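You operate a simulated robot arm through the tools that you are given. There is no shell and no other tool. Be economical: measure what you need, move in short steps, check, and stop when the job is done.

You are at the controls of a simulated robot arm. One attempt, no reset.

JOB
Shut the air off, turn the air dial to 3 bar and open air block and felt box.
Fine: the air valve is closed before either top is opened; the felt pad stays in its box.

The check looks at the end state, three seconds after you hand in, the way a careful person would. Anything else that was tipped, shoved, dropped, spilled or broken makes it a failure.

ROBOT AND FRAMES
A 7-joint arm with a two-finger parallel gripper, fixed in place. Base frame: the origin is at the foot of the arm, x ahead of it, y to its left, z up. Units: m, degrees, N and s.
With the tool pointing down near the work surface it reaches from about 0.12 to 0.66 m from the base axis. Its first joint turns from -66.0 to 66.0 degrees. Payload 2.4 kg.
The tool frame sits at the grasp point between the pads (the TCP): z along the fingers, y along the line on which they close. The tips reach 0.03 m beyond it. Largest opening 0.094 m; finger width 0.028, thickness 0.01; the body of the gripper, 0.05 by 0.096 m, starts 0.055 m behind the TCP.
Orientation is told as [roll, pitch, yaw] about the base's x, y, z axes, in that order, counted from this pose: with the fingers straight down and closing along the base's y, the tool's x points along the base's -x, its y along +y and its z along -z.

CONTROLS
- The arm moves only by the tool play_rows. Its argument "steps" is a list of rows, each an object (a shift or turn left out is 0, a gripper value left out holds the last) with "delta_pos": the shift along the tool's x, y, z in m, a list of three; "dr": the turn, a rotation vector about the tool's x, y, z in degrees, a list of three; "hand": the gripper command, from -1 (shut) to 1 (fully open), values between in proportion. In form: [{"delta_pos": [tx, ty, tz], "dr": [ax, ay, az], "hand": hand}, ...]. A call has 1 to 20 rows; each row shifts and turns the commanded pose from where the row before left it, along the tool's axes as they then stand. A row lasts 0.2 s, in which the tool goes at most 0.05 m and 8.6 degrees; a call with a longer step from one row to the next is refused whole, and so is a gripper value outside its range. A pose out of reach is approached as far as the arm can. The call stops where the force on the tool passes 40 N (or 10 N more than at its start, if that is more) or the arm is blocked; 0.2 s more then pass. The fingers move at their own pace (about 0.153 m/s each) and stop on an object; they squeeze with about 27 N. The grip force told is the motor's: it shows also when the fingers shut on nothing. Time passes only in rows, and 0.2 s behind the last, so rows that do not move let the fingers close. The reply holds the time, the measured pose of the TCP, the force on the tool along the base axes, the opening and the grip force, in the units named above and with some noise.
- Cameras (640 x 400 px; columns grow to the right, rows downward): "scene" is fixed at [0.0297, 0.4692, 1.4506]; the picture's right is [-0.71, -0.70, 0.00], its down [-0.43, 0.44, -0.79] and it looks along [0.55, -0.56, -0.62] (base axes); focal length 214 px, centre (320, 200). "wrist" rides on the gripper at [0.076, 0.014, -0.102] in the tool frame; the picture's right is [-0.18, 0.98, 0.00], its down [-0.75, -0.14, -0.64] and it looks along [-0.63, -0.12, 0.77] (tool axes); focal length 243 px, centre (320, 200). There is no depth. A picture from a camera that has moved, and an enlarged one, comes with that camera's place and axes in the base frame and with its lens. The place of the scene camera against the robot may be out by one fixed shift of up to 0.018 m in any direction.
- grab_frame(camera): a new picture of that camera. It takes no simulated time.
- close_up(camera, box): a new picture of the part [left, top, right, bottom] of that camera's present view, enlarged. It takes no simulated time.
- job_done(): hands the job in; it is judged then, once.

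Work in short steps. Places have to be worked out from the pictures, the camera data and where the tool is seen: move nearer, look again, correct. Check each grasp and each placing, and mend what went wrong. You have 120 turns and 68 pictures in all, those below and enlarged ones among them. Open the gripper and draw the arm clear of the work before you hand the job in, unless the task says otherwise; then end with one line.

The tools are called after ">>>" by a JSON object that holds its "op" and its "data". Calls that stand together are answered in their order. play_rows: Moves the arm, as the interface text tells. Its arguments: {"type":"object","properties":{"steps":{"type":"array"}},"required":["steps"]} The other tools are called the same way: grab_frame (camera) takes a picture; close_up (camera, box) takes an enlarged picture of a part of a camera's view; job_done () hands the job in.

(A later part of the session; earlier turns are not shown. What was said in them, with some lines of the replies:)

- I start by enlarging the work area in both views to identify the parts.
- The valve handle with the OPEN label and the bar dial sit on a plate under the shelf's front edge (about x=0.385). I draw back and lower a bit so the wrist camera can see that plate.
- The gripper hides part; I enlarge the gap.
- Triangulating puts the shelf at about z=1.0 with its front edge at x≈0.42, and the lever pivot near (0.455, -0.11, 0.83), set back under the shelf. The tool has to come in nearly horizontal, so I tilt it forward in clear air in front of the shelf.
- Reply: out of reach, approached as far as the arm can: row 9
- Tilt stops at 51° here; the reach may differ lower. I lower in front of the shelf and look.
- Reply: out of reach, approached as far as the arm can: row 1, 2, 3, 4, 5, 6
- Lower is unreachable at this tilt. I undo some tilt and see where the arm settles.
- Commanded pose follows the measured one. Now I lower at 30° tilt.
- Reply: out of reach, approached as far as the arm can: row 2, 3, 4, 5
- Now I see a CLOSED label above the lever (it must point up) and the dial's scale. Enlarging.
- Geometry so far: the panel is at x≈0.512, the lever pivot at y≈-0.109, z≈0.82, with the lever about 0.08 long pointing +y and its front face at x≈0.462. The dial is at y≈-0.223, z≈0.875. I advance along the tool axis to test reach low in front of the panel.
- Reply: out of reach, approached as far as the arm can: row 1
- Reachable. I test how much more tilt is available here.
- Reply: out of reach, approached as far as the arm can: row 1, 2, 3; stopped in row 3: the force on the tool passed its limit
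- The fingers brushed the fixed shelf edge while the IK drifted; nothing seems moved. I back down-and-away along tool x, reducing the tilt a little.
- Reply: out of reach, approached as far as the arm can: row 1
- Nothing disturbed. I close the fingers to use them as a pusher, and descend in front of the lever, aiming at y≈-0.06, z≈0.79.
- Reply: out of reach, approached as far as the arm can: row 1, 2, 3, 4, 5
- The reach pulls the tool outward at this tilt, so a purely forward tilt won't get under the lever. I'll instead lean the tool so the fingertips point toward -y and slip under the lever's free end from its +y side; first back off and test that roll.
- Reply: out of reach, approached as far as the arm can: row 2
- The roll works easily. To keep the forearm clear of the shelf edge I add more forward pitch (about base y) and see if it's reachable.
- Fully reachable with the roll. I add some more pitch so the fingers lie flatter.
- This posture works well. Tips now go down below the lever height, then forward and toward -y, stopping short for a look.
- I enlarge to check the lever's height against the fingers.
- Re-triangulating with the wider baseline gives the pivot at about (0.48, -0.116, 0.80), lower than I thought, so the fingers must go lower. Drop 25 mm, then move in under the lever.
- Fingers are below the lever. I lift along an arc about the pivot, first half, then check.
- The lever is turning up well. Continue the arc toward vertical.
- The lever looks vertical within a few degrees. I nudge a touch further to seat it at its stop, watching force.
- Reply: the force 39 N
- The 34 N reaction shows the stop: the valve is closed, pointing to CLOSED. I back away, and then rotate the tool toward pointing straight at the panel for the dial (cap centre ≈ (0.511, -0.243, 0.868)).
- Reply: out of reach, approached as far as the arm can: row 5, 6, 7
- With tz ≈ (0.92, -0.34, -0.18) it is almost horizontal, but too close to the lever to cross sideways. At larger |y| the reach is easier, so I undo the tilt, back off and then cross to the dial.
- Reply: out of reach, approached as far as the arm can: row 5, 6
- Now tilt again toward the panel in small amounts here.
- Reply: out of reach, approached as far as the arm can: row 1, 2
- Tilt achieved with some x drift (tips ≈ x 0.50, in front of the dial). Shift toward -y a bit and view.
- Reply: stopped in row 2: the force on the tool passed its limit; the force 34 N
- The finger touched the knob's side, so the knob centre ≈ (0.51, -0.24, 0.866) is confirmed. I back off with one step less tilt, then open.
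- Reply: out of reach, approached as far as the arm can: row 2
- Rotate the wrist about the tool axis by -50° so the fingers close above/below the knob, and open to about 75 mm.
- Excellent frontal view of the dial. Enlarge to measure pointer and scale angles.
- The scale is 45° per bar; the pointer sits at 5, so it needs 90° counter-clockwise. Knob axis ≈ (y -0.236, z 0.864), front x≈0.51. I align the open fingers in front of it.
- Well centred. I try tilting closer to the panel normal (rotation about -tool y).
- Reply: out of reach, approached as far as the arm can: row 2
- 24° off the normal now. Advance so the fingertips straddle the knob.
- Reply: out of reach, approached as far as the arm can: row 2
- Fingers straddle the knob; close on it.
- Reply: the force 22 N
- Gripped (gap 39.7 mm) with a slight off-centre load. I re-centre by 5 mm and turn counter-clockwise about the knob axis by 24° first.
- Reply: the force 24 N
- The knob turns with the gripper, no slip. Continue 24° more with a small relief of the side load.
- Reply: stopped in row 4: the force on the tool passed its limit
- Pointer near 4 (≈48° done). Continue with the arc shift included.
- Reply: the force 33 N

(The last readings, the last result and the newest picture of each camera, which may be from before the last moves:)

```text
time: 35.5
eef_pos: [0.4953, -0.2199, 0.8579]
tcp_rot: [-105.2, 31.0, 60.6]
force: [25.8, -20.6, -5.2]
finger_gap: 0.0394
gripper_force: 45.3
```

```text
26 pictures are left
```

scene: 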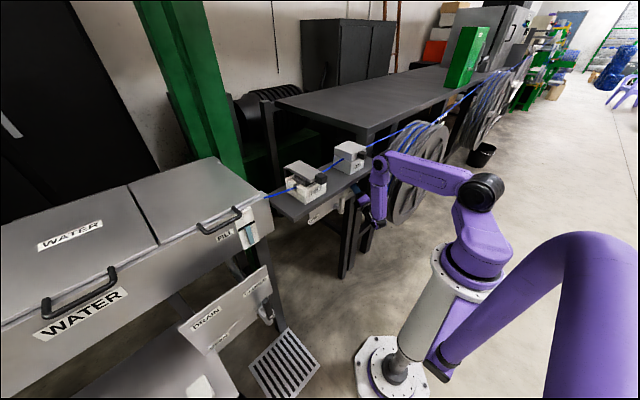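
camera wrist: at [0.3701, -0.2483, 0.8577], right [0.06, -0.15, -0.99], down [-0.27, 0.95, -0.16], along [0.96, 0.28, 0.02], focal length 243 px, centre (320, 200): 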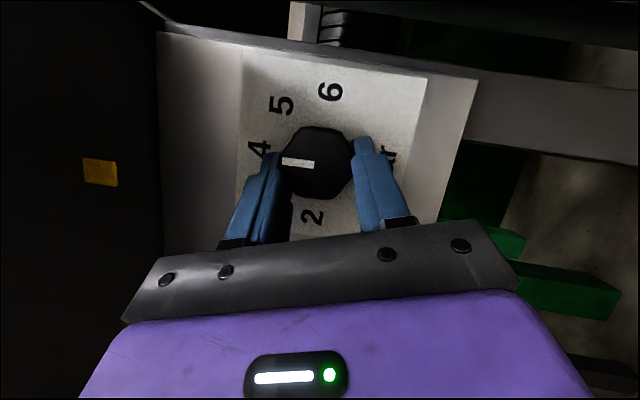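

63° turned so far by tool orientation. Relieve the load slightly and turn ~16° more.

>>> {"op": "play_rows", "data": {"steps": [{"delta_pos": [0.001, 0.003, 0.0027], "dr": [3.3, 0.1, -7.28]}, {"delta_pos": [0.0003, 0.002, 0.0002], "dr": [3.3, 0.1, -7.28]}, {}]}}

>>> {"op": "grab_frame", "data": {"camera": "wrist"}}

```text
time: 35.9
eef_pos: [0.4959, -0.22, 0.8561]
tcp_rot: [-109.3, 36.6, 56.3]
force: [-12.6, 0.6, 2.8]
finger_gap: 0.0394
gripper_force: 44.9
out of reach, approached as far as the arm can: row 1, 2
stopped in row 2: the force on the tool passed its limit (the readings are from after the stop); the commanded pose is now the measured one
```

```text
25 pictures are left
camera wrist: at [0.3697, -0.242, 0.8637], right [0.05, -0.52, -0.85], down [-0.23, 0.83, -0.51], along [0.97, 0.22, -0.08], focal length 243 px, centre (320, 200)
```

wrist: 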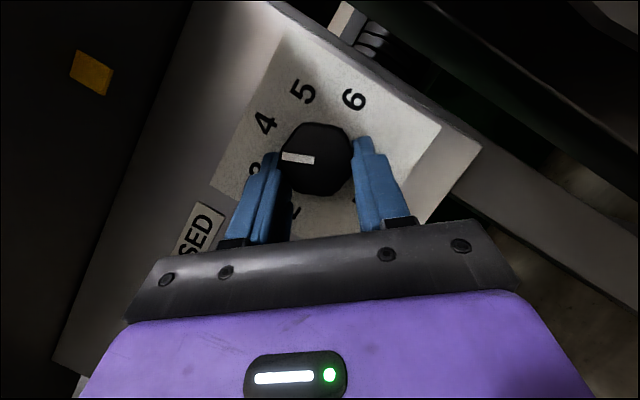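

≈70° done and the reach limit is met. I release, swing back 40° around the knob, and look before re-gripping.

>>> {"op": "play_rows", "data": {"steps": [{"hand": 0.6}, {}, {"delta_pos": [-0.0003, -0.002, -0.0002], "dr": [-3.3, -0.1, 7.28]}, {"delta_pos": [-0.0003, -0.002, -0.0002], "dr": [-3.3, -0.1, 7.28]}, {"delta_pos": [-0.0003, -0.002, -0.0002], "dr": [-3.3, -0.1, 7.28]}, {"delta_pos": [-0.0003, -0.002, -0.0002], "dr": [-3.3, -0.1, 7.28]}, {"delta_pos": [-0.0003, -0.002, -0.0002], "dr": [-3.3, -0.1, 7.28]}, {}]}}

>>> {"op": "close_up", "data": {"camera": "wrist", "box": [200, 50, 440, 230]}}

```text
time: 37.2
eef_pos: [0.4966, -0.2098, 0.8568]
tcp_rot: [-94.9, 13.2, 63.3]
force: [-5.5, 2.0, -1.9]
finger_gap: 0.0741
gripper_force: 0.0
stopped in row 6: the force on the tool passed its limit (the readings are from after the stop); the commanded pose is now the measured one
```

```text
2.22 times, centred on (320, 140) of wrist
camera zoom: at [0.3697, -0.2356, 0.853], right [0.06, -0.08, -1.0], down [-0.24, 0.97, -0.09], along [0.97, 0.25, 0.03], focal length 539 px, centre (320, 333)
```

zoom: 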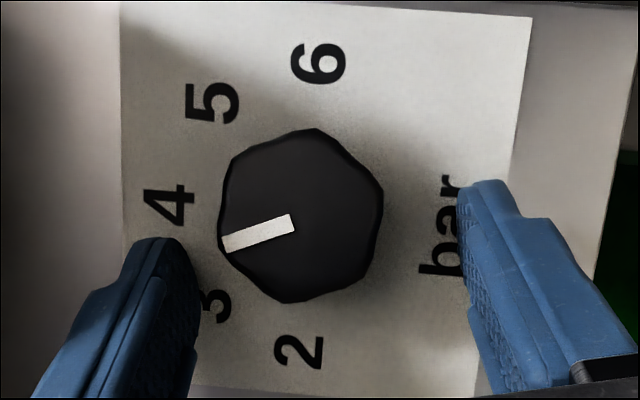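

Scale reading now ≈3.6, so about 28° remain. The tool is off-centre by ~8 mm up and ~9 mm in -y; I correct that, swing back 16° more, and look.

>>> {"op": "play_rows", "data": {"steps": [{"delta_pos": [0.0114, -0.0055, 0.001]}, {"delta_pos": [0, -0.0017, 0], "dr": [-3.5, -0.2, 7.2]}, {"delta_pos": [0, -0.0017, 0], "dr": [-3.5, -0.2, 7.2]}, {}]}}

>>> {"op": "close_up", "data": {"camera": "wrist", "box": [200, 50, 440, 230]}}

```text
time: 38.2
eef_pos: [0.4929, -0.2191, 0.87]
tcp_rot: [-87.8, -1.3, 63.9]
force: [-0.2, 0.2, 0.1]
finger_gap: 0.0754
gripper_force: 0.1
```

```text
2.22 times, centred on (320, 140) of wrist
camera zoom: at [0.3666, -0.242, 0.8575], right [0.06, 0.2, -0.98], down [-0.24, 0.95, 0.18], along [0.97, 0.23, 0.1], focal length 539 px, centre (320, 333)
```

zoom: 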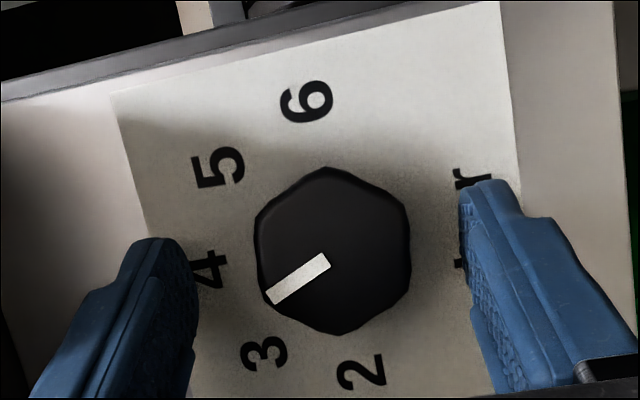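

Centred. Grip and turn 28° counter-clockwise.

>>> {"op": "play_rows", "data": {"steps": [{"hand": -1}, {}, {}, {"delta_pos": [0, 0.0017, 0], "dr": [3.4, 0, -7.25]}, {"delta_pos": [0, 0.0017, 0], "dr": [3.4, 0, -7.25]}, {"delta_pos": [0, 0.0017, 0], "dr": [3.4, 0, -7.25]}, {"delta_pos": [0, 0.0008, 0], "dr": [1.7, 0, -3.6]}, {}]}}

>>> {"op": "close_up", "data": {"camera": "wrist", "box": [200, 50, 440, 230]}}

```text
time: 40.0
eef_pos: [0.4924, -0.2214, 0.8601]
tcp_rot: [-99.6, 24.2, 62.5]
force: [-8.0, 8.7, -23.7]
finger_gap: 0.0394
gripper_force: 45.2
```

```text
2.22 times, centred on (320, 140) of wrist
camera zoom: at [0.3661, -0.2473, 0.8639], right [0.04, -0.28, -0.96], down [-0.26, 0.92, -0.28], along [0.97, 0.26, -0.04], focal length 539 px, centre (320, 333)
```

zoom: 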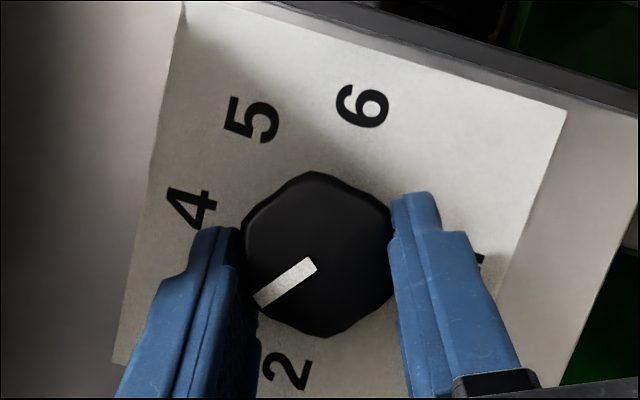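

Pointer at ≈31° vs. 3's position ≈31°: reads 3. Release, back off slightly and check.

>>> {"op": "play_rows", "data": {"steps": [{"hand": 0.6}, {}, {"delta_pos": [0, -0.003, -0.03]}, {}]}}

>>> {"op": "close_up", "data": {"camera": "wrist", "box": [200, 50, 440, 230]}}

```text
time: 41.0
eef_pos: [0.4745, -0.2059, 0.8614]
tcp_rot: [-100.0, 24.0, 62.1]
force: [0.4, -0.7, 0.1]
finger_gap: 0.0753
gripper_force: 0.0
out of reach, approached as far as the arm can: row 3
```

```text
2.22 times, centred on (320, 140) of wrist
camera zoom: at [0.349, -0.2325, 0.8627], right [0.05, -0.28, -0.96], down [-0.25, 0.93, -0.28], along [0.97, 0.26, -0.03], focal length 539 px, centre (320, 333)
```

zoom: 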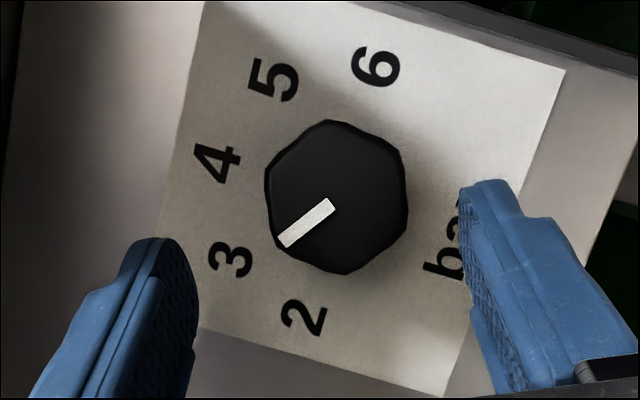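

By a proper projection, 3 sits at 45° elevation but the pointer seems at ~37° (≈2.83). I take a tighter enlargement to measure precisely.

>>> {"op": "close_up", "data": {"camera": "wrist", "box": [275, 85, 375, 185]}}

```text
4.00 times, centred on (325, 135) of wrist
camera zoom: at [0.349, -0.2325, 0.8627], right [0.05, -0.28, -0.96], down [-0.25, 0.93, -0.28], along [0.97, 0.26, -0.03], focal length 970 px, centre (300, 460)
```

zoom: 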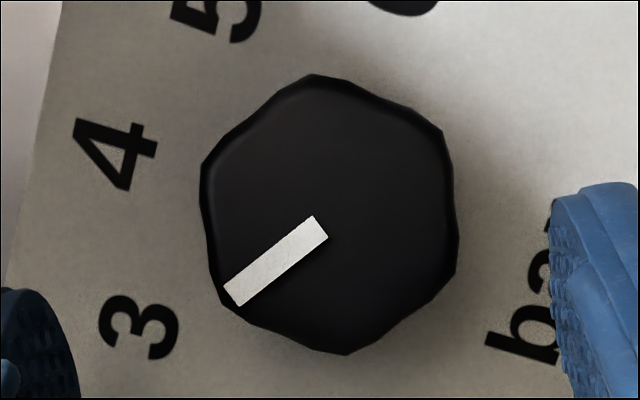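

The pointer is at ~36° where 3 is 45°: about 9° too far. I re-grip at the same orientation and turn back 9° clockwise.

>>> {"op": "play_rows", "data": {"steps": [{"delta_pos": [0.0036, 0.0066, 0.0219]}, {}, {"hand": -1}, {}, {}, {"dr": [-3.6, -0.3, 7.6]}, {}]}}

>>> {"op": "close_up", "data": {"camera": "wrist", "box": [200, 50, 440, 230]}}

```text
time: 42.6
eef_pos: [0.4928, -0.2205, 0.861]
tcp_rot: [-96.7, 16.4, 63.5]
force: [-9.8, 4.8, 16.7]
finger_gap: 0.0392
gripper_force: 45.0
```

```text
2.22 times, centred on (320, 140) of wrist
camera zoom: at [0.3676, -0.2466, 0.8587], right [0.06, -0.14, -0.99], down [-0.26, 0.96, -0.15], along [0.97, 0.26, 0.02], focal length 539 px, centre (320, 333)
```

zoom: 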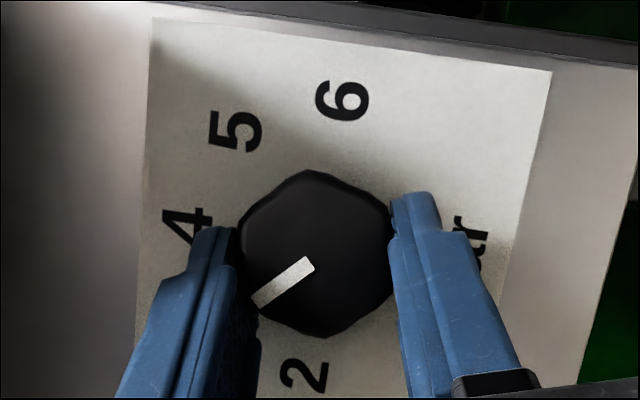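

Projected pointer angle is now ≈45.6° with 2 and 6 level: that is 3 bar. Release, withdraw and verify.

>>> {"op": "play_rows", "data": {"steps": [{"hand": 0.6}, {}, {"delta_pos": [0, -0.002, -0.02]}, {}]}}

>>> {"op": "close_up", "data": {"camera": "wrist", "box": [200, 50, 440, 230]}}

```text
time: 43.6
eef_pos: [0.4764, -0.2106, 0.861]
tcp_rot: [-96.1, 16.5, 63.7]
force: [0.0, 0.1, -0.3]
finger_gap: 0.0751
gripper_force: 0.0
```

```text
2.22 times, centred on (320, 140) of wrist
camera zoom: at [0.3499, -0.2377, 0.8578], right [0.05, -0.14, -0.99], down [-0.26, 0.96, -0.15], along [0.97, 0.26, 0.01], focal length 539 px, centre (320, 333)
```

zoom: 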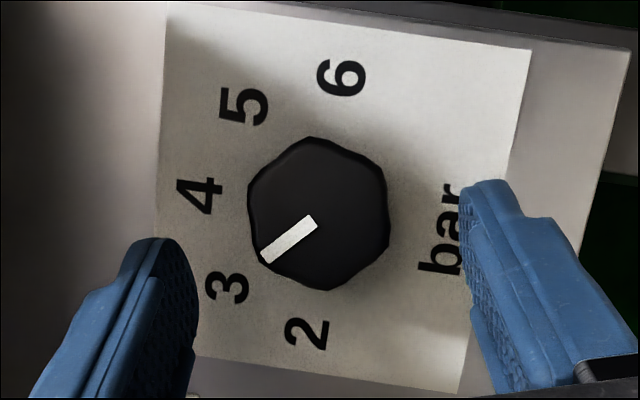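

Dial reads 3 (45.7°), valve is closed. Next I withdraw and turn the tool back to pointing down, step by step clear of shelf and reel.

>>> {"op": "play_rows", "data": {"steps": [{"delta_pos": [0, 0, -0.02], "dr": [-4, -1.2, 0]}, {"delta_pos": [0, 0, -0.025], "dr": [-8, -2.4, 0]}, {"delta_pos": [0, 0, -0.025], "dr": [-8, -2.4, 0]}, {"delta_pos": [0, 0, -0.025], "dr": [-8, -2.4, 0]}, {}]}}

```text
time: 44.8
eef_pos: [0.3909, -0.1722, 0.8675]
tcp_rot: [-65.8, 15.2, 72.2]
force: [-0.5, -0.4, -0.7]
finger_gap: 0.0752
gripper_force: 0.1
```

>>> {"op": "play_rows", "data": {"steps": [{"delta_pos": [0, 0, -0.025], "dr": [-8, -2.4, 0]}, {"delta_pos": [0, 0, -0.025], "dr": [-8, -2.4, 0]}, {"delta_pos": [0, 0, -0.025], "dr": [-8, -2.4, 0]}, {"delta_pos": [0, 0, -0.025], "dr": [-8, -2.4, 0]}, {"delta_pos": [0, 0, -0.025], "dr": [-8, -2.4, 0]}, {"delta_pos": [0, 0, -0.03], "dr": [-8, -2.4, 0]}, {"delta_pos": [0, 0, -0.03], "dr": [-5, -1.5, 0]}, {"delta_pos": [0, 0, -0.04]}, {"delta_pos": [0, 0, -0.04]}, {}]}}

>>> {"op": "grab_frame", "data": {"camera": "scene"}}

```text
time: 47.0
eef_pos: [0.3192, -0.1131, 1.035]
tcp_rot: [-14.3, 6.3, 81.0]
force: [-0.6, 0.5, 0.1]
finger_gap: 0.0754
gripper_force: 0.0
out of reach, approached as far as the arm can: row 2, 3, 4, 6, 7
```

```text
17 pictures are left
```

scene: 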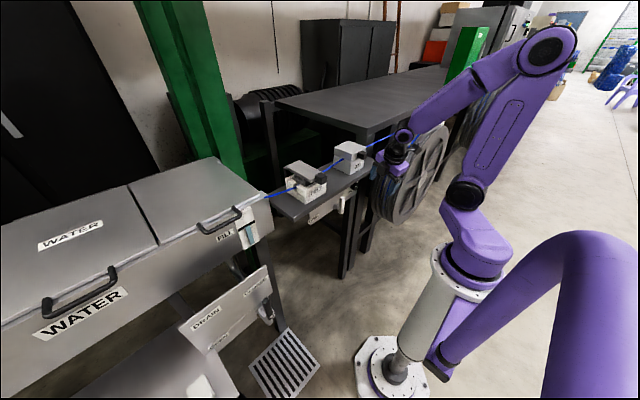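

Raise above the blocks, straighten, and bring yaw back to zero.

>>> {"op": "play_rows", "data": {"steps": [{"delta_pos": [0, 0, -0.04]}, {"delta_pos": [0, 0, -0.04]}, {"delta_pos": [0, 0, -0.04], "dr": [-7.5, -2.2, 0]}, {"delta_pos": [0, 0, -0.04], "dr": [-7.5, -2.2, 0]}, {"dr": [0, 0, 8.1]}, {"dr": [0, 0, 8.1]}, {"dr": [0, 0, 8.1]}, {"dr": [0, 0, 8.1]}, {"dr": [0, 0, 8.1]}, {"dr": [0, 0, 8.1]}, {"dr": [0, 0, 8.1]}, {"dr": [0, 0, 8.1]}, {"dr": [0, 0, 8.1]}, {"dr": [0, 0, 8.1]}, {}]}}

```text
time: 50.2
eef_pos: [0.2855, -0.0948, 1.19]
tcp_rot: [-1.8, 1.1, 0.3]
force: [-0.1, 0.2, 0.4]
finger_gap: 0.0749
gripper_force: 0.1
```

Now a wrist view of the blocks.

>>> {"op": "close_up", "data": {"camera": "wrist", "box": [200, 60, 480, 240]}}

>>> {"op": "close_up", "data": {"camera": "scene", "box": [275, 130, 375, 205]}}

```text
2.22 times, centred on (340, 150) of wrist
camera zoom: at [0.21, -0.0773, 1.2933], right [0.18, 0.98, -0.03], down [0.77, -0.12, 0.63], along [0.62, -0.14, -0.77], focal length 539 px, centre (276, 311)
```

zoom: 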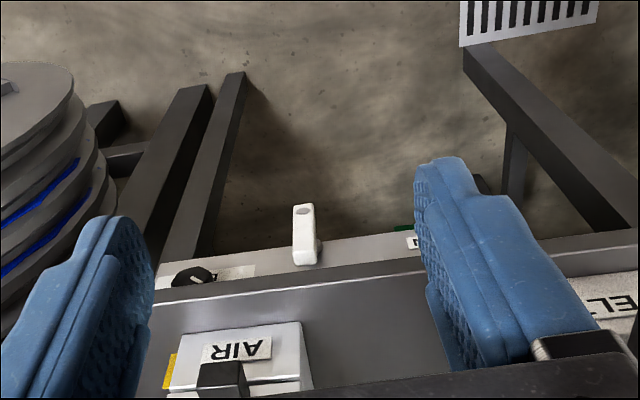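

```text
5.33 times, centred on (325, 168) of scene
camera zoom: at [0.0297, 0.4692, 1.4506], right [-0.71, -0.7, 0.0], down [-0.43, 0.44, -0.79], along [0.55, -0.56, -0.62], focal length 1144 px, centre (293, 373)
```

zoom: 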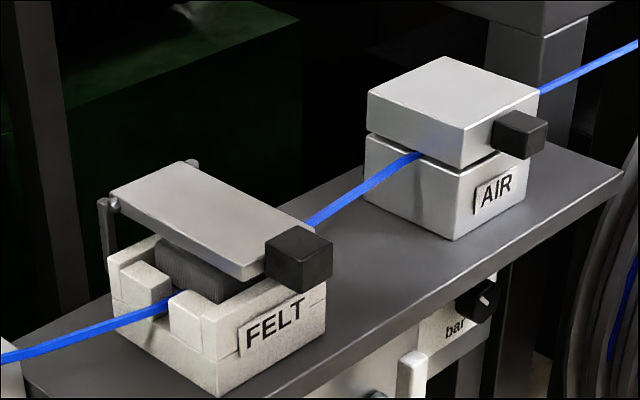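

Handle of the AIR lid: ≈ (0.41, -0.15, 1.09). I move above it with the fingers straddling in y and check.

>>> {"op": "play_rows", "data": {"steps": [{"delta_pos": [-0.041, -0.019, 0.01], "dr": [1.8, -1, 0]}, {"delta_pos": [-0.041, -0.019, 0.01]}, {"delta_pos": [-0.041, -0.019, 0.01]}, {}]}}

>>> {"op": "close_up", "data": {"camera": "scene", "box": [275, 115, 435, 215]}}

>>> {"op": "grab_frame", "data": {"camera": "wrist"}}

```text
time: 51.2
eef_pos: [0.4106, -0.1514, 1.162]
tcp_rot: [-3.6, -0.2, 0.6]
force: [0.4, 0.7, 0.6]
finger_gap: 0.0753
gripper_force: 0.1
```

```text
4.00 times, centred on (355, 165) of scene
camera zoom: at [0.0298, 0.4692, 1.4506], right [-0.71, -0.7, 0.0], down [-0.43, 0.44, -0.79], along [0.55, -0.56, -0.62], focal length 858 px, centre (180, 340)
```

zoom: 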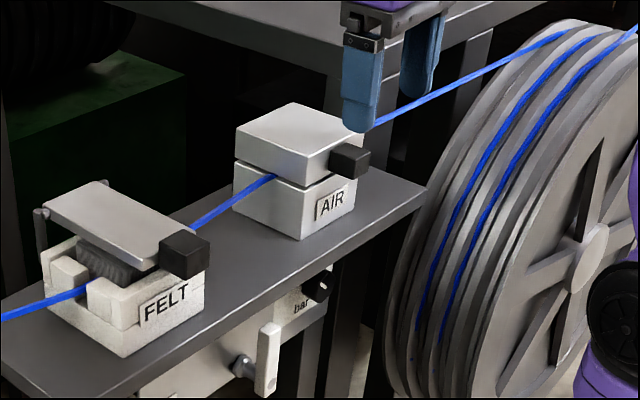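

```text
13 pictures are left
camera wrist: at [0.334, -0.1323, 1.2622], right [0.18, 0.98, -0.06], down [0.75, -0.09, 0.65], along [0.63, -0.16, -0.76], focal length 243 px, centre (320, 200)
```

wrist: 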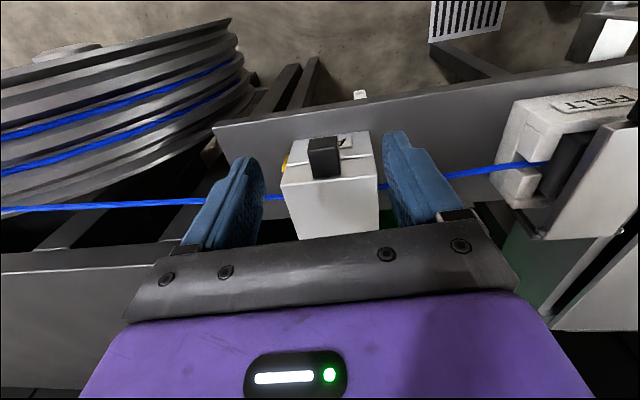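

Using the fingertip's known place to calibrate the scene camera (about 17 mm right, 13 mm up), the handle is at ≈ (0.444, -0.161, 1.067). I straighten the roll, align, and descend most of the way.

>>> {"op": "play_rows", "data": {"steps": [{"delta_pos": [-0.023, -0.0096, 0], "dr": [-3.6, 0, -0.6]}, {"delta_pos": [0, 0, 0.03]}, {"delta_pos": [0, 0, 0.03]}, {}]}}

>>> {"op": "close_up", "data": {"camera": "scene", "box": [305, 125, 405, 195]}}

```text
time: 52.2
eef_pos: [0.4319, -0.1634, 1.1036]
tcp_rot: [0.1, 0.0, 1.0]
force: [-0.1, 0.1, 0.2]
finger_gap: 0.0747
gripper_force: 0.0
```

```text
5.71 times, centred on (355, 160) of scene
camera zoom: at [0.0297, 0.4692, 1.4506], right [-0.71, -0.7, 0.0], down [-0.43, 0.44, -0.79], along [0.55, -0.56, -0.62], focal length 1226 px, centre (120, 429)
```

zoom: 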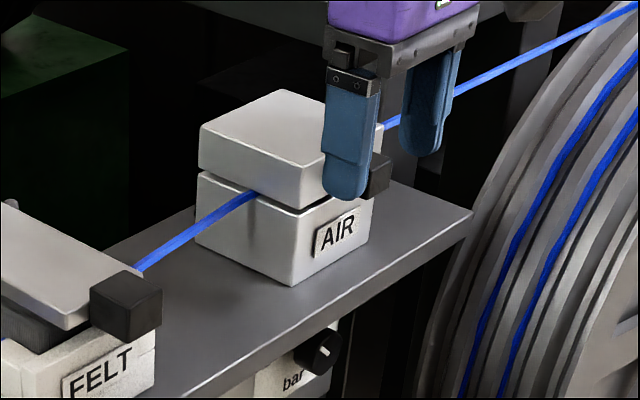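

The handle lies between the fingers. Descend 20 mm more and close gently on it.

>>> {"op": "play_rows", "data": {"steps": [{"delta_pos": [-0.004, 0, 0.01]}, {"delta_pos": [0, 0, 0.01]}, {"hand": -1}, {}, {}]}}

```text
time: 53.4
eef_pos: [0.4367, -0.1602, 1.0831]
tcp_rot: [0.1, 0.1, 1.2]
force: [-2.6, 16.5, 0.4]
finger_gap: 0.0302
gripper_force: 44.9
```

The grip holds the 30 mm handle. I begin lifting along an arc about a hinge at the lid's back (radius ≈0.1), checking force.

>>> {"op": "play_rows", "data": {"steps": [{"delta_pos": [-0.0005, 0.003, -0.0136]}, {"delta_pos": [-0.003, 0, -0.0136]}, {"delta_pos": [-0.0045, 0, -0.013]}, {"delta_pos": [-0.006, 0, -0.0123]}, {}]}}

>>> {"op": "close_up", "data": {"camera": "scene", "box": [275, 115, 435, 215]}}

```text
time: 54.6
eef_pos: [0.4481, -0.1604, 1.1348]
tcp_rot: [-0.1, 0.1, 0.9]
force: [-10.5, -9.5, -11.5]
finger_gap: 0.0258
gripper_force: 45.2
```

```text
4.00 times, centred on (355, 165) of scene
camera zoom: at [0.0296, 0.4688, 1.4508], right [-0.71, -0.7, 0.0], down [-0.43, 0.44, -0.79], along [0.55, -0.56, -0.62], focal length 858 px, centre (180, 340)
```

zoom: 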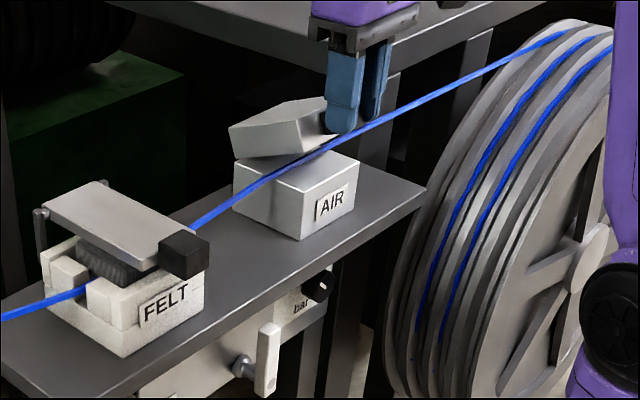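

The lid is opening about its back hinge. Continue to ~60° and on.

>>> {"op": "play_rows", "data": {"steps": [{"delta_pos": [-0.007, 0, -0.0113]}, {"delta_pos": [-0.0085, 0, -0.0105]}, {"delta_pos": [-0.0102, 0, -0.009]}, {"delta_pos": [-0.0113, 0, -0.0077]}, {}]}}

```text
time: 55.8
eef_pos: [0.4871, -0.1606, 1.1744]
tcp_rot: [-0.2, 0.1, 0.9]
force: [-14.3, -13.7, -0.9]
finger_gap: 0.0258
gripper_force: 45.1
```

Forces stay modest; continue to past vertical.

>>> {"op": "play_rows", "data": {"steps": [{"delta_pos": [-0.0122, 0, -0.006]}, {"delta_pos": [-0.0131, 0, -0.0045]}, {"delta_pos": [-0.0134, 0, -0.0026]}, {"delta_pos": [-0.0138, 0, -0.001]}, {}]}}

>>> {"op": "close_up", "data": {"camera": "scene", "box": [275, 95, 435, 205]}}

```text
time: 57.0
eef_pos: [0.5389, -0.1595, 1.19]
tcp_rot: [-0.2, -0.2, 0.8]
force: [-10.4, -14.5, 12.0]
finger_gap: 0.0258
gripper_force: 44.8
```

```text
3.64 times, centred on (355, 150) of scene
camera zoom: at [0.0292, 0.4687, 1.4508], right [-0.71, -0.7, 0.0], down [-0.43, 0.44, -0.79], along [0.55, -0.56, -0.62], focal length 780 px, centre (193, 382)
```

zoom: 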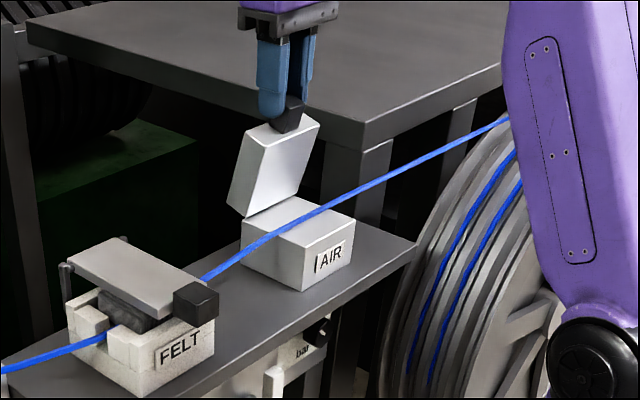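

Lid is about vertical. A bit further over centre, then release.

>>> {"op": "play_rows", "data": {"steps": [{"delta_pos": [-0.013, 0, 0.001]}, {"delta_pos": [-0.013, 0, 0.003]}, {"delta_pos": [-0.01, 0, 0.003]}, {}]}}

```text
time: 58.0
eef_pos: [0.5745, -0.1607, 1.1821]
tcp_rot: [-0.2, -0.1, 0.7]
force: [-4.3, -21.9, 13.1]
finger_gap: 0.0259
gripper_force: 45.0
```

Now about 105–110°. Release and lift straight up, then look.

>>> {"op": "play_rows", "data": {"steps": [{"hand": 0.4}, {}, {"delta_pos": [0, 0, -0.03]}, {"delta_pos": [0, 0, -0.04]}, {}]}}

>>> {"op": "close_up", "data": {"camera": "scene", "box": [275, 95, 435, 205]}}

```text
time: 59.2
eef_pos: [0.568, -0.1515, 1.2511]
tcp_rot: [0.0, 0.0, 1.2]
force: [0.5, 0.1, -0.1]
finger_gap: 0.0659
gripper_force: 0.0
out of reach, approached as far as the arm can: row 4
```

```text
3.64 times, centred on (355, 150) of scene
camera zoom: at [0.0297, 0.4692, 1.4506], right [-0.71, -0.7, 0.0], down [-0.43, 0.44, -0.79], along [0.55, -0.56, -0.62], focal length 780 px, centre (193, 382)
```

zoom: 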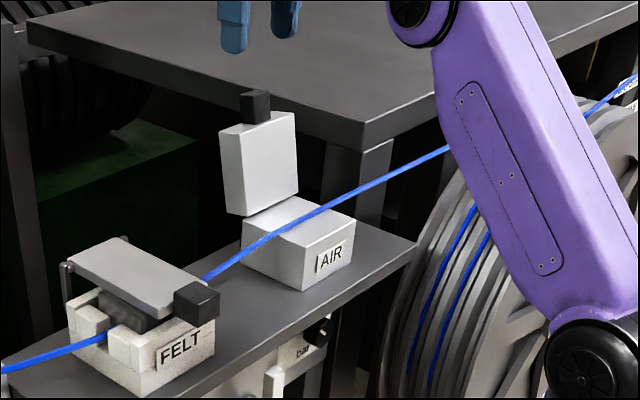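

The AIR lid stays open past vertical. The FELT handle triangulates to ≈ (0.428, 0.083, 1.079). Move there at height.

>>> {"op": "play_rows", "data": {"steps": [{"delta_pos": [0.037, 0, 0]}, {"delta_pos": [0.037, 0, 0]}, {"delta_pos": [0.037, 0, 0]}, {"delta_pos": [0.037, 0.01, 0], "hand": 0.6}, {"delta_pos": [0, 0.045, 0]}, {"delta_pos": [0, 0.045, 0]}, {"delta_pos": [0, 0.045, 0]}, {"delta_pos": [0, 0.045, 0.03]}, {"delta_pos": [0, 0.043, 0.03]}, {"delta_pos": [0, 0, 0.03]}, {}]}}

>>> {"op": "close_up", "data": {"camera": "scene", "box": [255, 115, 395, 215]}}

>>> {"op": "grab_frame", "data": {"camera": "wrist"}}

```text
refused: row 8 steps farther than a row can; nothing moved
```

```text
4.00 times, centred on (325, 165) of scene
camera zoom: at [0.0297, 0.4692, 1.4506], right [-0.71, -0.7, 0.0], down [-0.43, 0.44, -0.79], along [0.55, -0.56, -0.62], focal length 858 px, centre (300, 340)
```

zoom: 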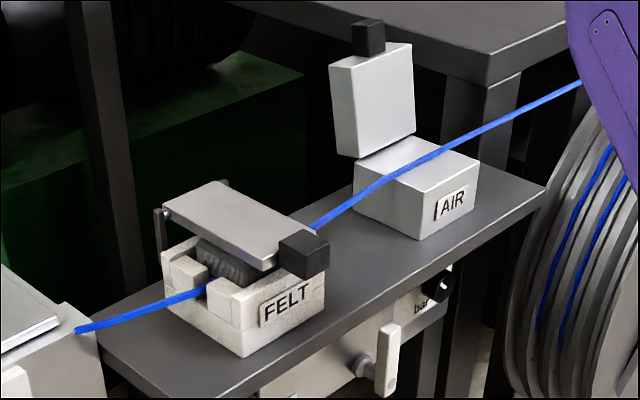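

```text
7 pictures are left
camera wrist: at [0.4913, -0.1386, 1.3531], right [0.17, 0.99, 0.0], down [0.76, -0.13, 0.64], along [0.63, -0.11, -0.77], focal length 243 px, centre (320, 200)
```

wrist: 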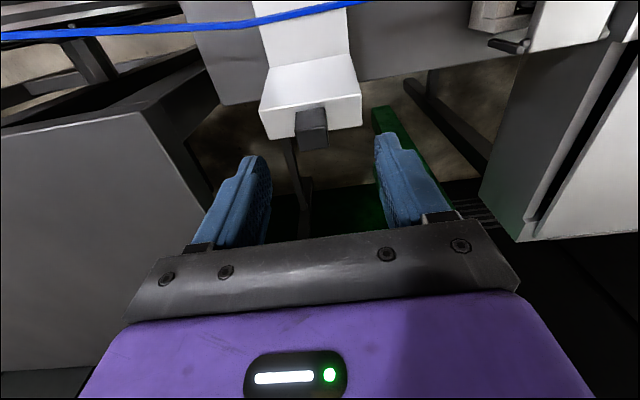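

Refused (a row too long), and 7 pictures remain. Same move with shorter rows, pictures only afterwards.

>>> {"op": "play_rows", "data": {"steps": [{"delta_pos": [0.037, 0, 0]}, {"delta_pos": [0.037, 0, 0]}, {"delta_pos": [0.037, 0, 0]}, {"delta_pos": [0.037, 0.01, 0], "hand": 0.6}, {"delta_pos": [0, 0.045, 0]}, {"delta_pos": [0, 0.045, 0]}, {"delta_pos": [0, 0.045, 0]}, {"delta_pos": [0, 0.045, 0]}, {"delta_pos": [0, 0.043, 0]}, {"delta_pos": [0, 0, 0.03]}, {"delta_pos": [0, 0, 0.03]}, {"delta_pos": [0, 0, 0.02]}, {}]}}

```text
time: 62.0
eef_pos: [0.4167, 0.0763, 1.1697]
tcp_rot: [0.0, 0.0, 1.1]
force: [-0.4, 0.0, -0.1]
finger_gap: 0.0749
gripper_force: 0.2
```

>>> {"op": "grab_frame", "data": {"camera": "wrist"}}

```text
6 pictures are left
camera wrist: at [0.3394, 0.0908, 1.2726], right [0.17, 0.99, 0.0], down [0.76, -0.13, 0.64], along [0.63, -0.11, -0.77], focal length 243 px, centre (320, 200)
```

wrist: 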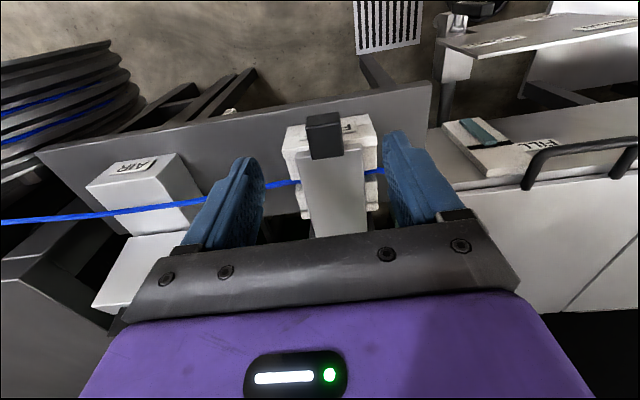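

Handle confirmed at ≈ (0.429, 0.079, 1.08). Descend to straddle it with tips just below mid-handle and grip.

>>> {"op": "play_rows", "data": {"steps": [{"delta_pos": [-0.0065, 0.002, 0.025]}, {"delta_pos": [0, 0, 0.025]}, {"delta_pos": [0, 0, 0.01]}, {"delta_pos": [0, 0, 0.009]}, {}]}}

```text
time: 63.2
eef_pos: [0.4217, 0.0784, 1.1015]
tcp_rot: [0.0, 0.0, 1.1]
force: [0.1, 0.2, 0.0]
finger_gap: 0.0752
gripper_force: 0.0
```

No contact on the way. Closing.

>>> {"op": "play_rows", "data": {"steps": [{"hand": -1}, {}, {}]}}

>>> {"op": "close_up", "data": {"camera": "scene", "box": [265, 125, 375, 210]}}

```text
time: 64.0
eef_pos: [0.423, 0.0806, 1.1018]
tcp_rot: [0.0, 0.0, 0.9]
force: [0.2, 5.9, -1.7]
finger_gap: 0.0277
gripper_force: 45.0
```

```text
4.71 times, centred on (320, 168) of scene
camera zoom: at [0.0298, 0.4694, 1.4505], right [-0.71, -0.7, 0.0], down [-0.43, 0.44, -0.79], along [0.55, -0.56, -0.62], focal length 1009 px, centre (320, 353)
```

zoom: 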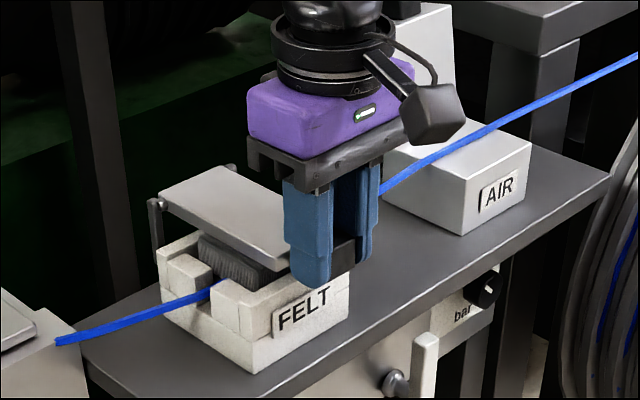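

Good grip. Lift along the arc (R≈0.127), first third.

>>> {"op": "play_rows", "data": {"steps": [{"delta_pos": [-0.0011, 0, -0.0166]}, {"delta_pos": [-0.0032, 0, -0.0163]}, {"delta_pos": [-0.0053, 0, -0.0157]}, {"delta_pos": [-0.0074, 0, -0.0149]}, {}]}}

```text
time: 65.2
eef_pos: [0.4386, 0.0803, 1.1655]
tcp_rot: [0.0, 0.2, 1.1]
force: [-15.6, 8.2, -5.3]
finger_gap: 0.0279
gripper_force: 44.8
```

>>> {"op": "play_rows", "data": {"steps": [{"delta_pos": [-0.0085, 0, -0.0138]}, {"delta_pos": [-0.0105, 0, -0.0128]}, {"delta_pos": [-0.012, 0, -0.0115]}, {"delta_pos": [-0.0135, 0, -0.01]}, {}]}}

>>> {"op": "close_up", "data": {"camera": "scene", "box": [245, 105, 385, 210]}}

```text
time: 66.4
eef_pos: [0.4833, 0.0799, 1.2138]
tcp_rot: [0.0, 0.2, 0.9]
force: [-10.6, 5.1, -3.4]
finger_gap: 0.0276
gripper_force: 45.2
```

```text
3.81 times, centred on (315, 158) of scene
camera zoom: at [0.0294, 0.4694, 1.4505], right [-0.71, -0.7, 0.0], down [-0.43, 0.44, -0.79], along [0.55, -0.56, -0.62], focal length 817 px, centre (339, 362)
```

zoom: 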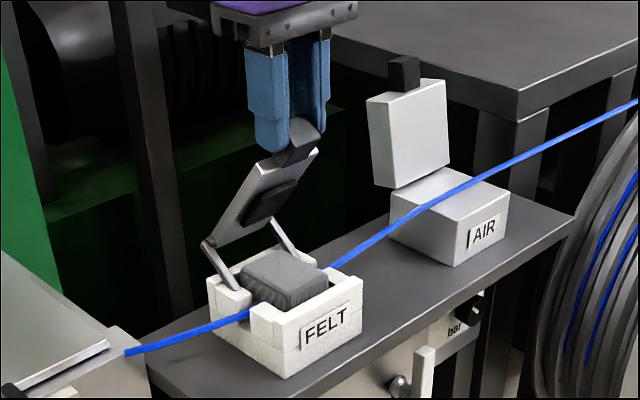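

The pad stays in its box and the lid follows. Continue past vertical.

>>> {"op": "play_rows", "data": {"steps": [{"delta_pos": [-0.0151, 0, -0.0081]}, {"delta_pos": [-0.016, 0, -0.006]}, {"delta_pos": [-0.0167, 0, -0.0039]}, {"delta_pos": [-0.017, 0, -0.0017]}, {}]}}

```text
time: 67.6
eef_pos: [0.549, 0.0817, 1.2351]
tcp_rot: [-0.1, 0.0, 0.8]
force: [-8.9, -10.3, 8.3]
finger_gap: 0.0278
gripper_force: 44.5
```

>>> {"op": "play_rows", "data": {"steps": [{"delta_pos": [-0.0171, 0, 0.0005]}, {"delta_pos": [-0.0169, 0, 0.0028]}, {"delta_pos": [-0.011, 0, 0.003]}, {}]}}

>>> {"op": "close_up", "data": {"camera": "scene", "box": [245, 95, 385, 210]}}

```text
time: 68.6
eef_pos: [0.5932, 0.0804, 1.2289]
tcp_rot: [-0.1, -0.2, 1.0]
force: [-1.8, -15.8, 20.9]
finger_gap: 0.0277
gripper_force: 45.1
```

```text
3.48 times, centred on (315, 152) of scene
camera zoom: at [0.0293, 0.4686, 1.4509], right [-0.71, -0.7, 0.0], down [-0.43, 0.44, -0.79], along [0.55, -0.56, -0.62], focal length 746 px, centre (337, 365)
```

zoom: 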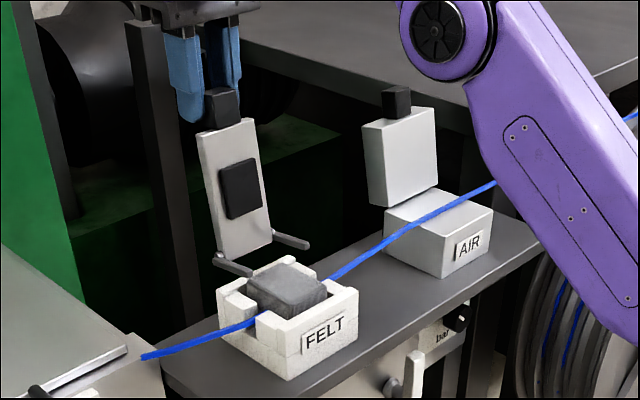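

Lid past vertical, pad in the box. Release, lift straight up and retreat, then a last look.

>>> {"op": "play_rows", "data": {"steps": [{"hand": 0.4}, {}, {"delta_pos": [0, 0, -0.02]}, {"delta_pos": [0.005, 0, -0.03]}, {"delta_pos": [0.015, 0, -0.03]}, {"delta_pos": [0.04, 0, -0.01]}, {"delta_pos": [0.04, 0, 0]}, {"delta_pos": [0.04, 0, 0]}, {"delta_pos": [0.04, 0, 0]}, {"delta_pos": [0.04, -0.02, 0], "hand": 1}, {"delta_pos": [0.04, -0.02, 0]}, {}, {}]}}

>>> {"op": "close_up", "data": {"camera": "scene", "box": [245, 95, 405, 230]}}

```text
time: 71.4
eef_pos: [0.3093, 0.0319, 1.2881]
tcp_rot: [0.0, 0.0, 1.1]
force: [-0.2, -1.1, -0.2]
finger_gap: 0.094
gripper_force: 0.1
out of reach, approached as far as the arm can: row 3, 4, 5
```

```text
2.96 times, centred on (325, 162) of scene
camera zoom: at [0.0297, 0.4692, 1.4506], right [-0.71, -0.7, 0.0], down [-0.43, 0.44, -0.79], along [0.55, -0.56, -0.62], focal length 636 px, centre (305, 311)
```

zoom: 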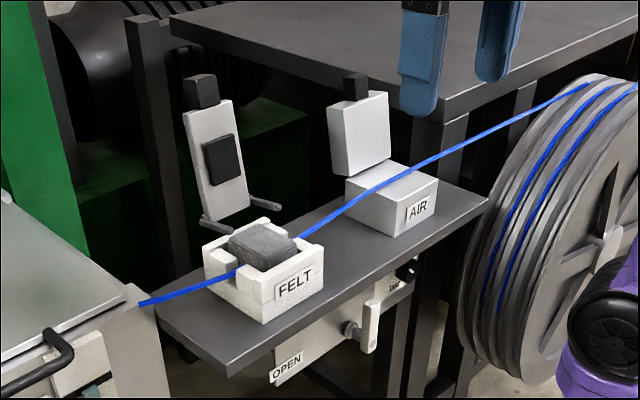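

The last picture shows both lids standing open, the pad in its box, the lever up at CLOSED and the dial as I set it. The gripper is open and the arm is clear, so I hand in.

>>> {"op": "job_done", "data": {}}

```text
The job is handed in.
```

The air valve was shut first, then the dial was set to 3 bar. After that I opened the air block and the felt box, and both tops stay up with the felt pad still in its box.
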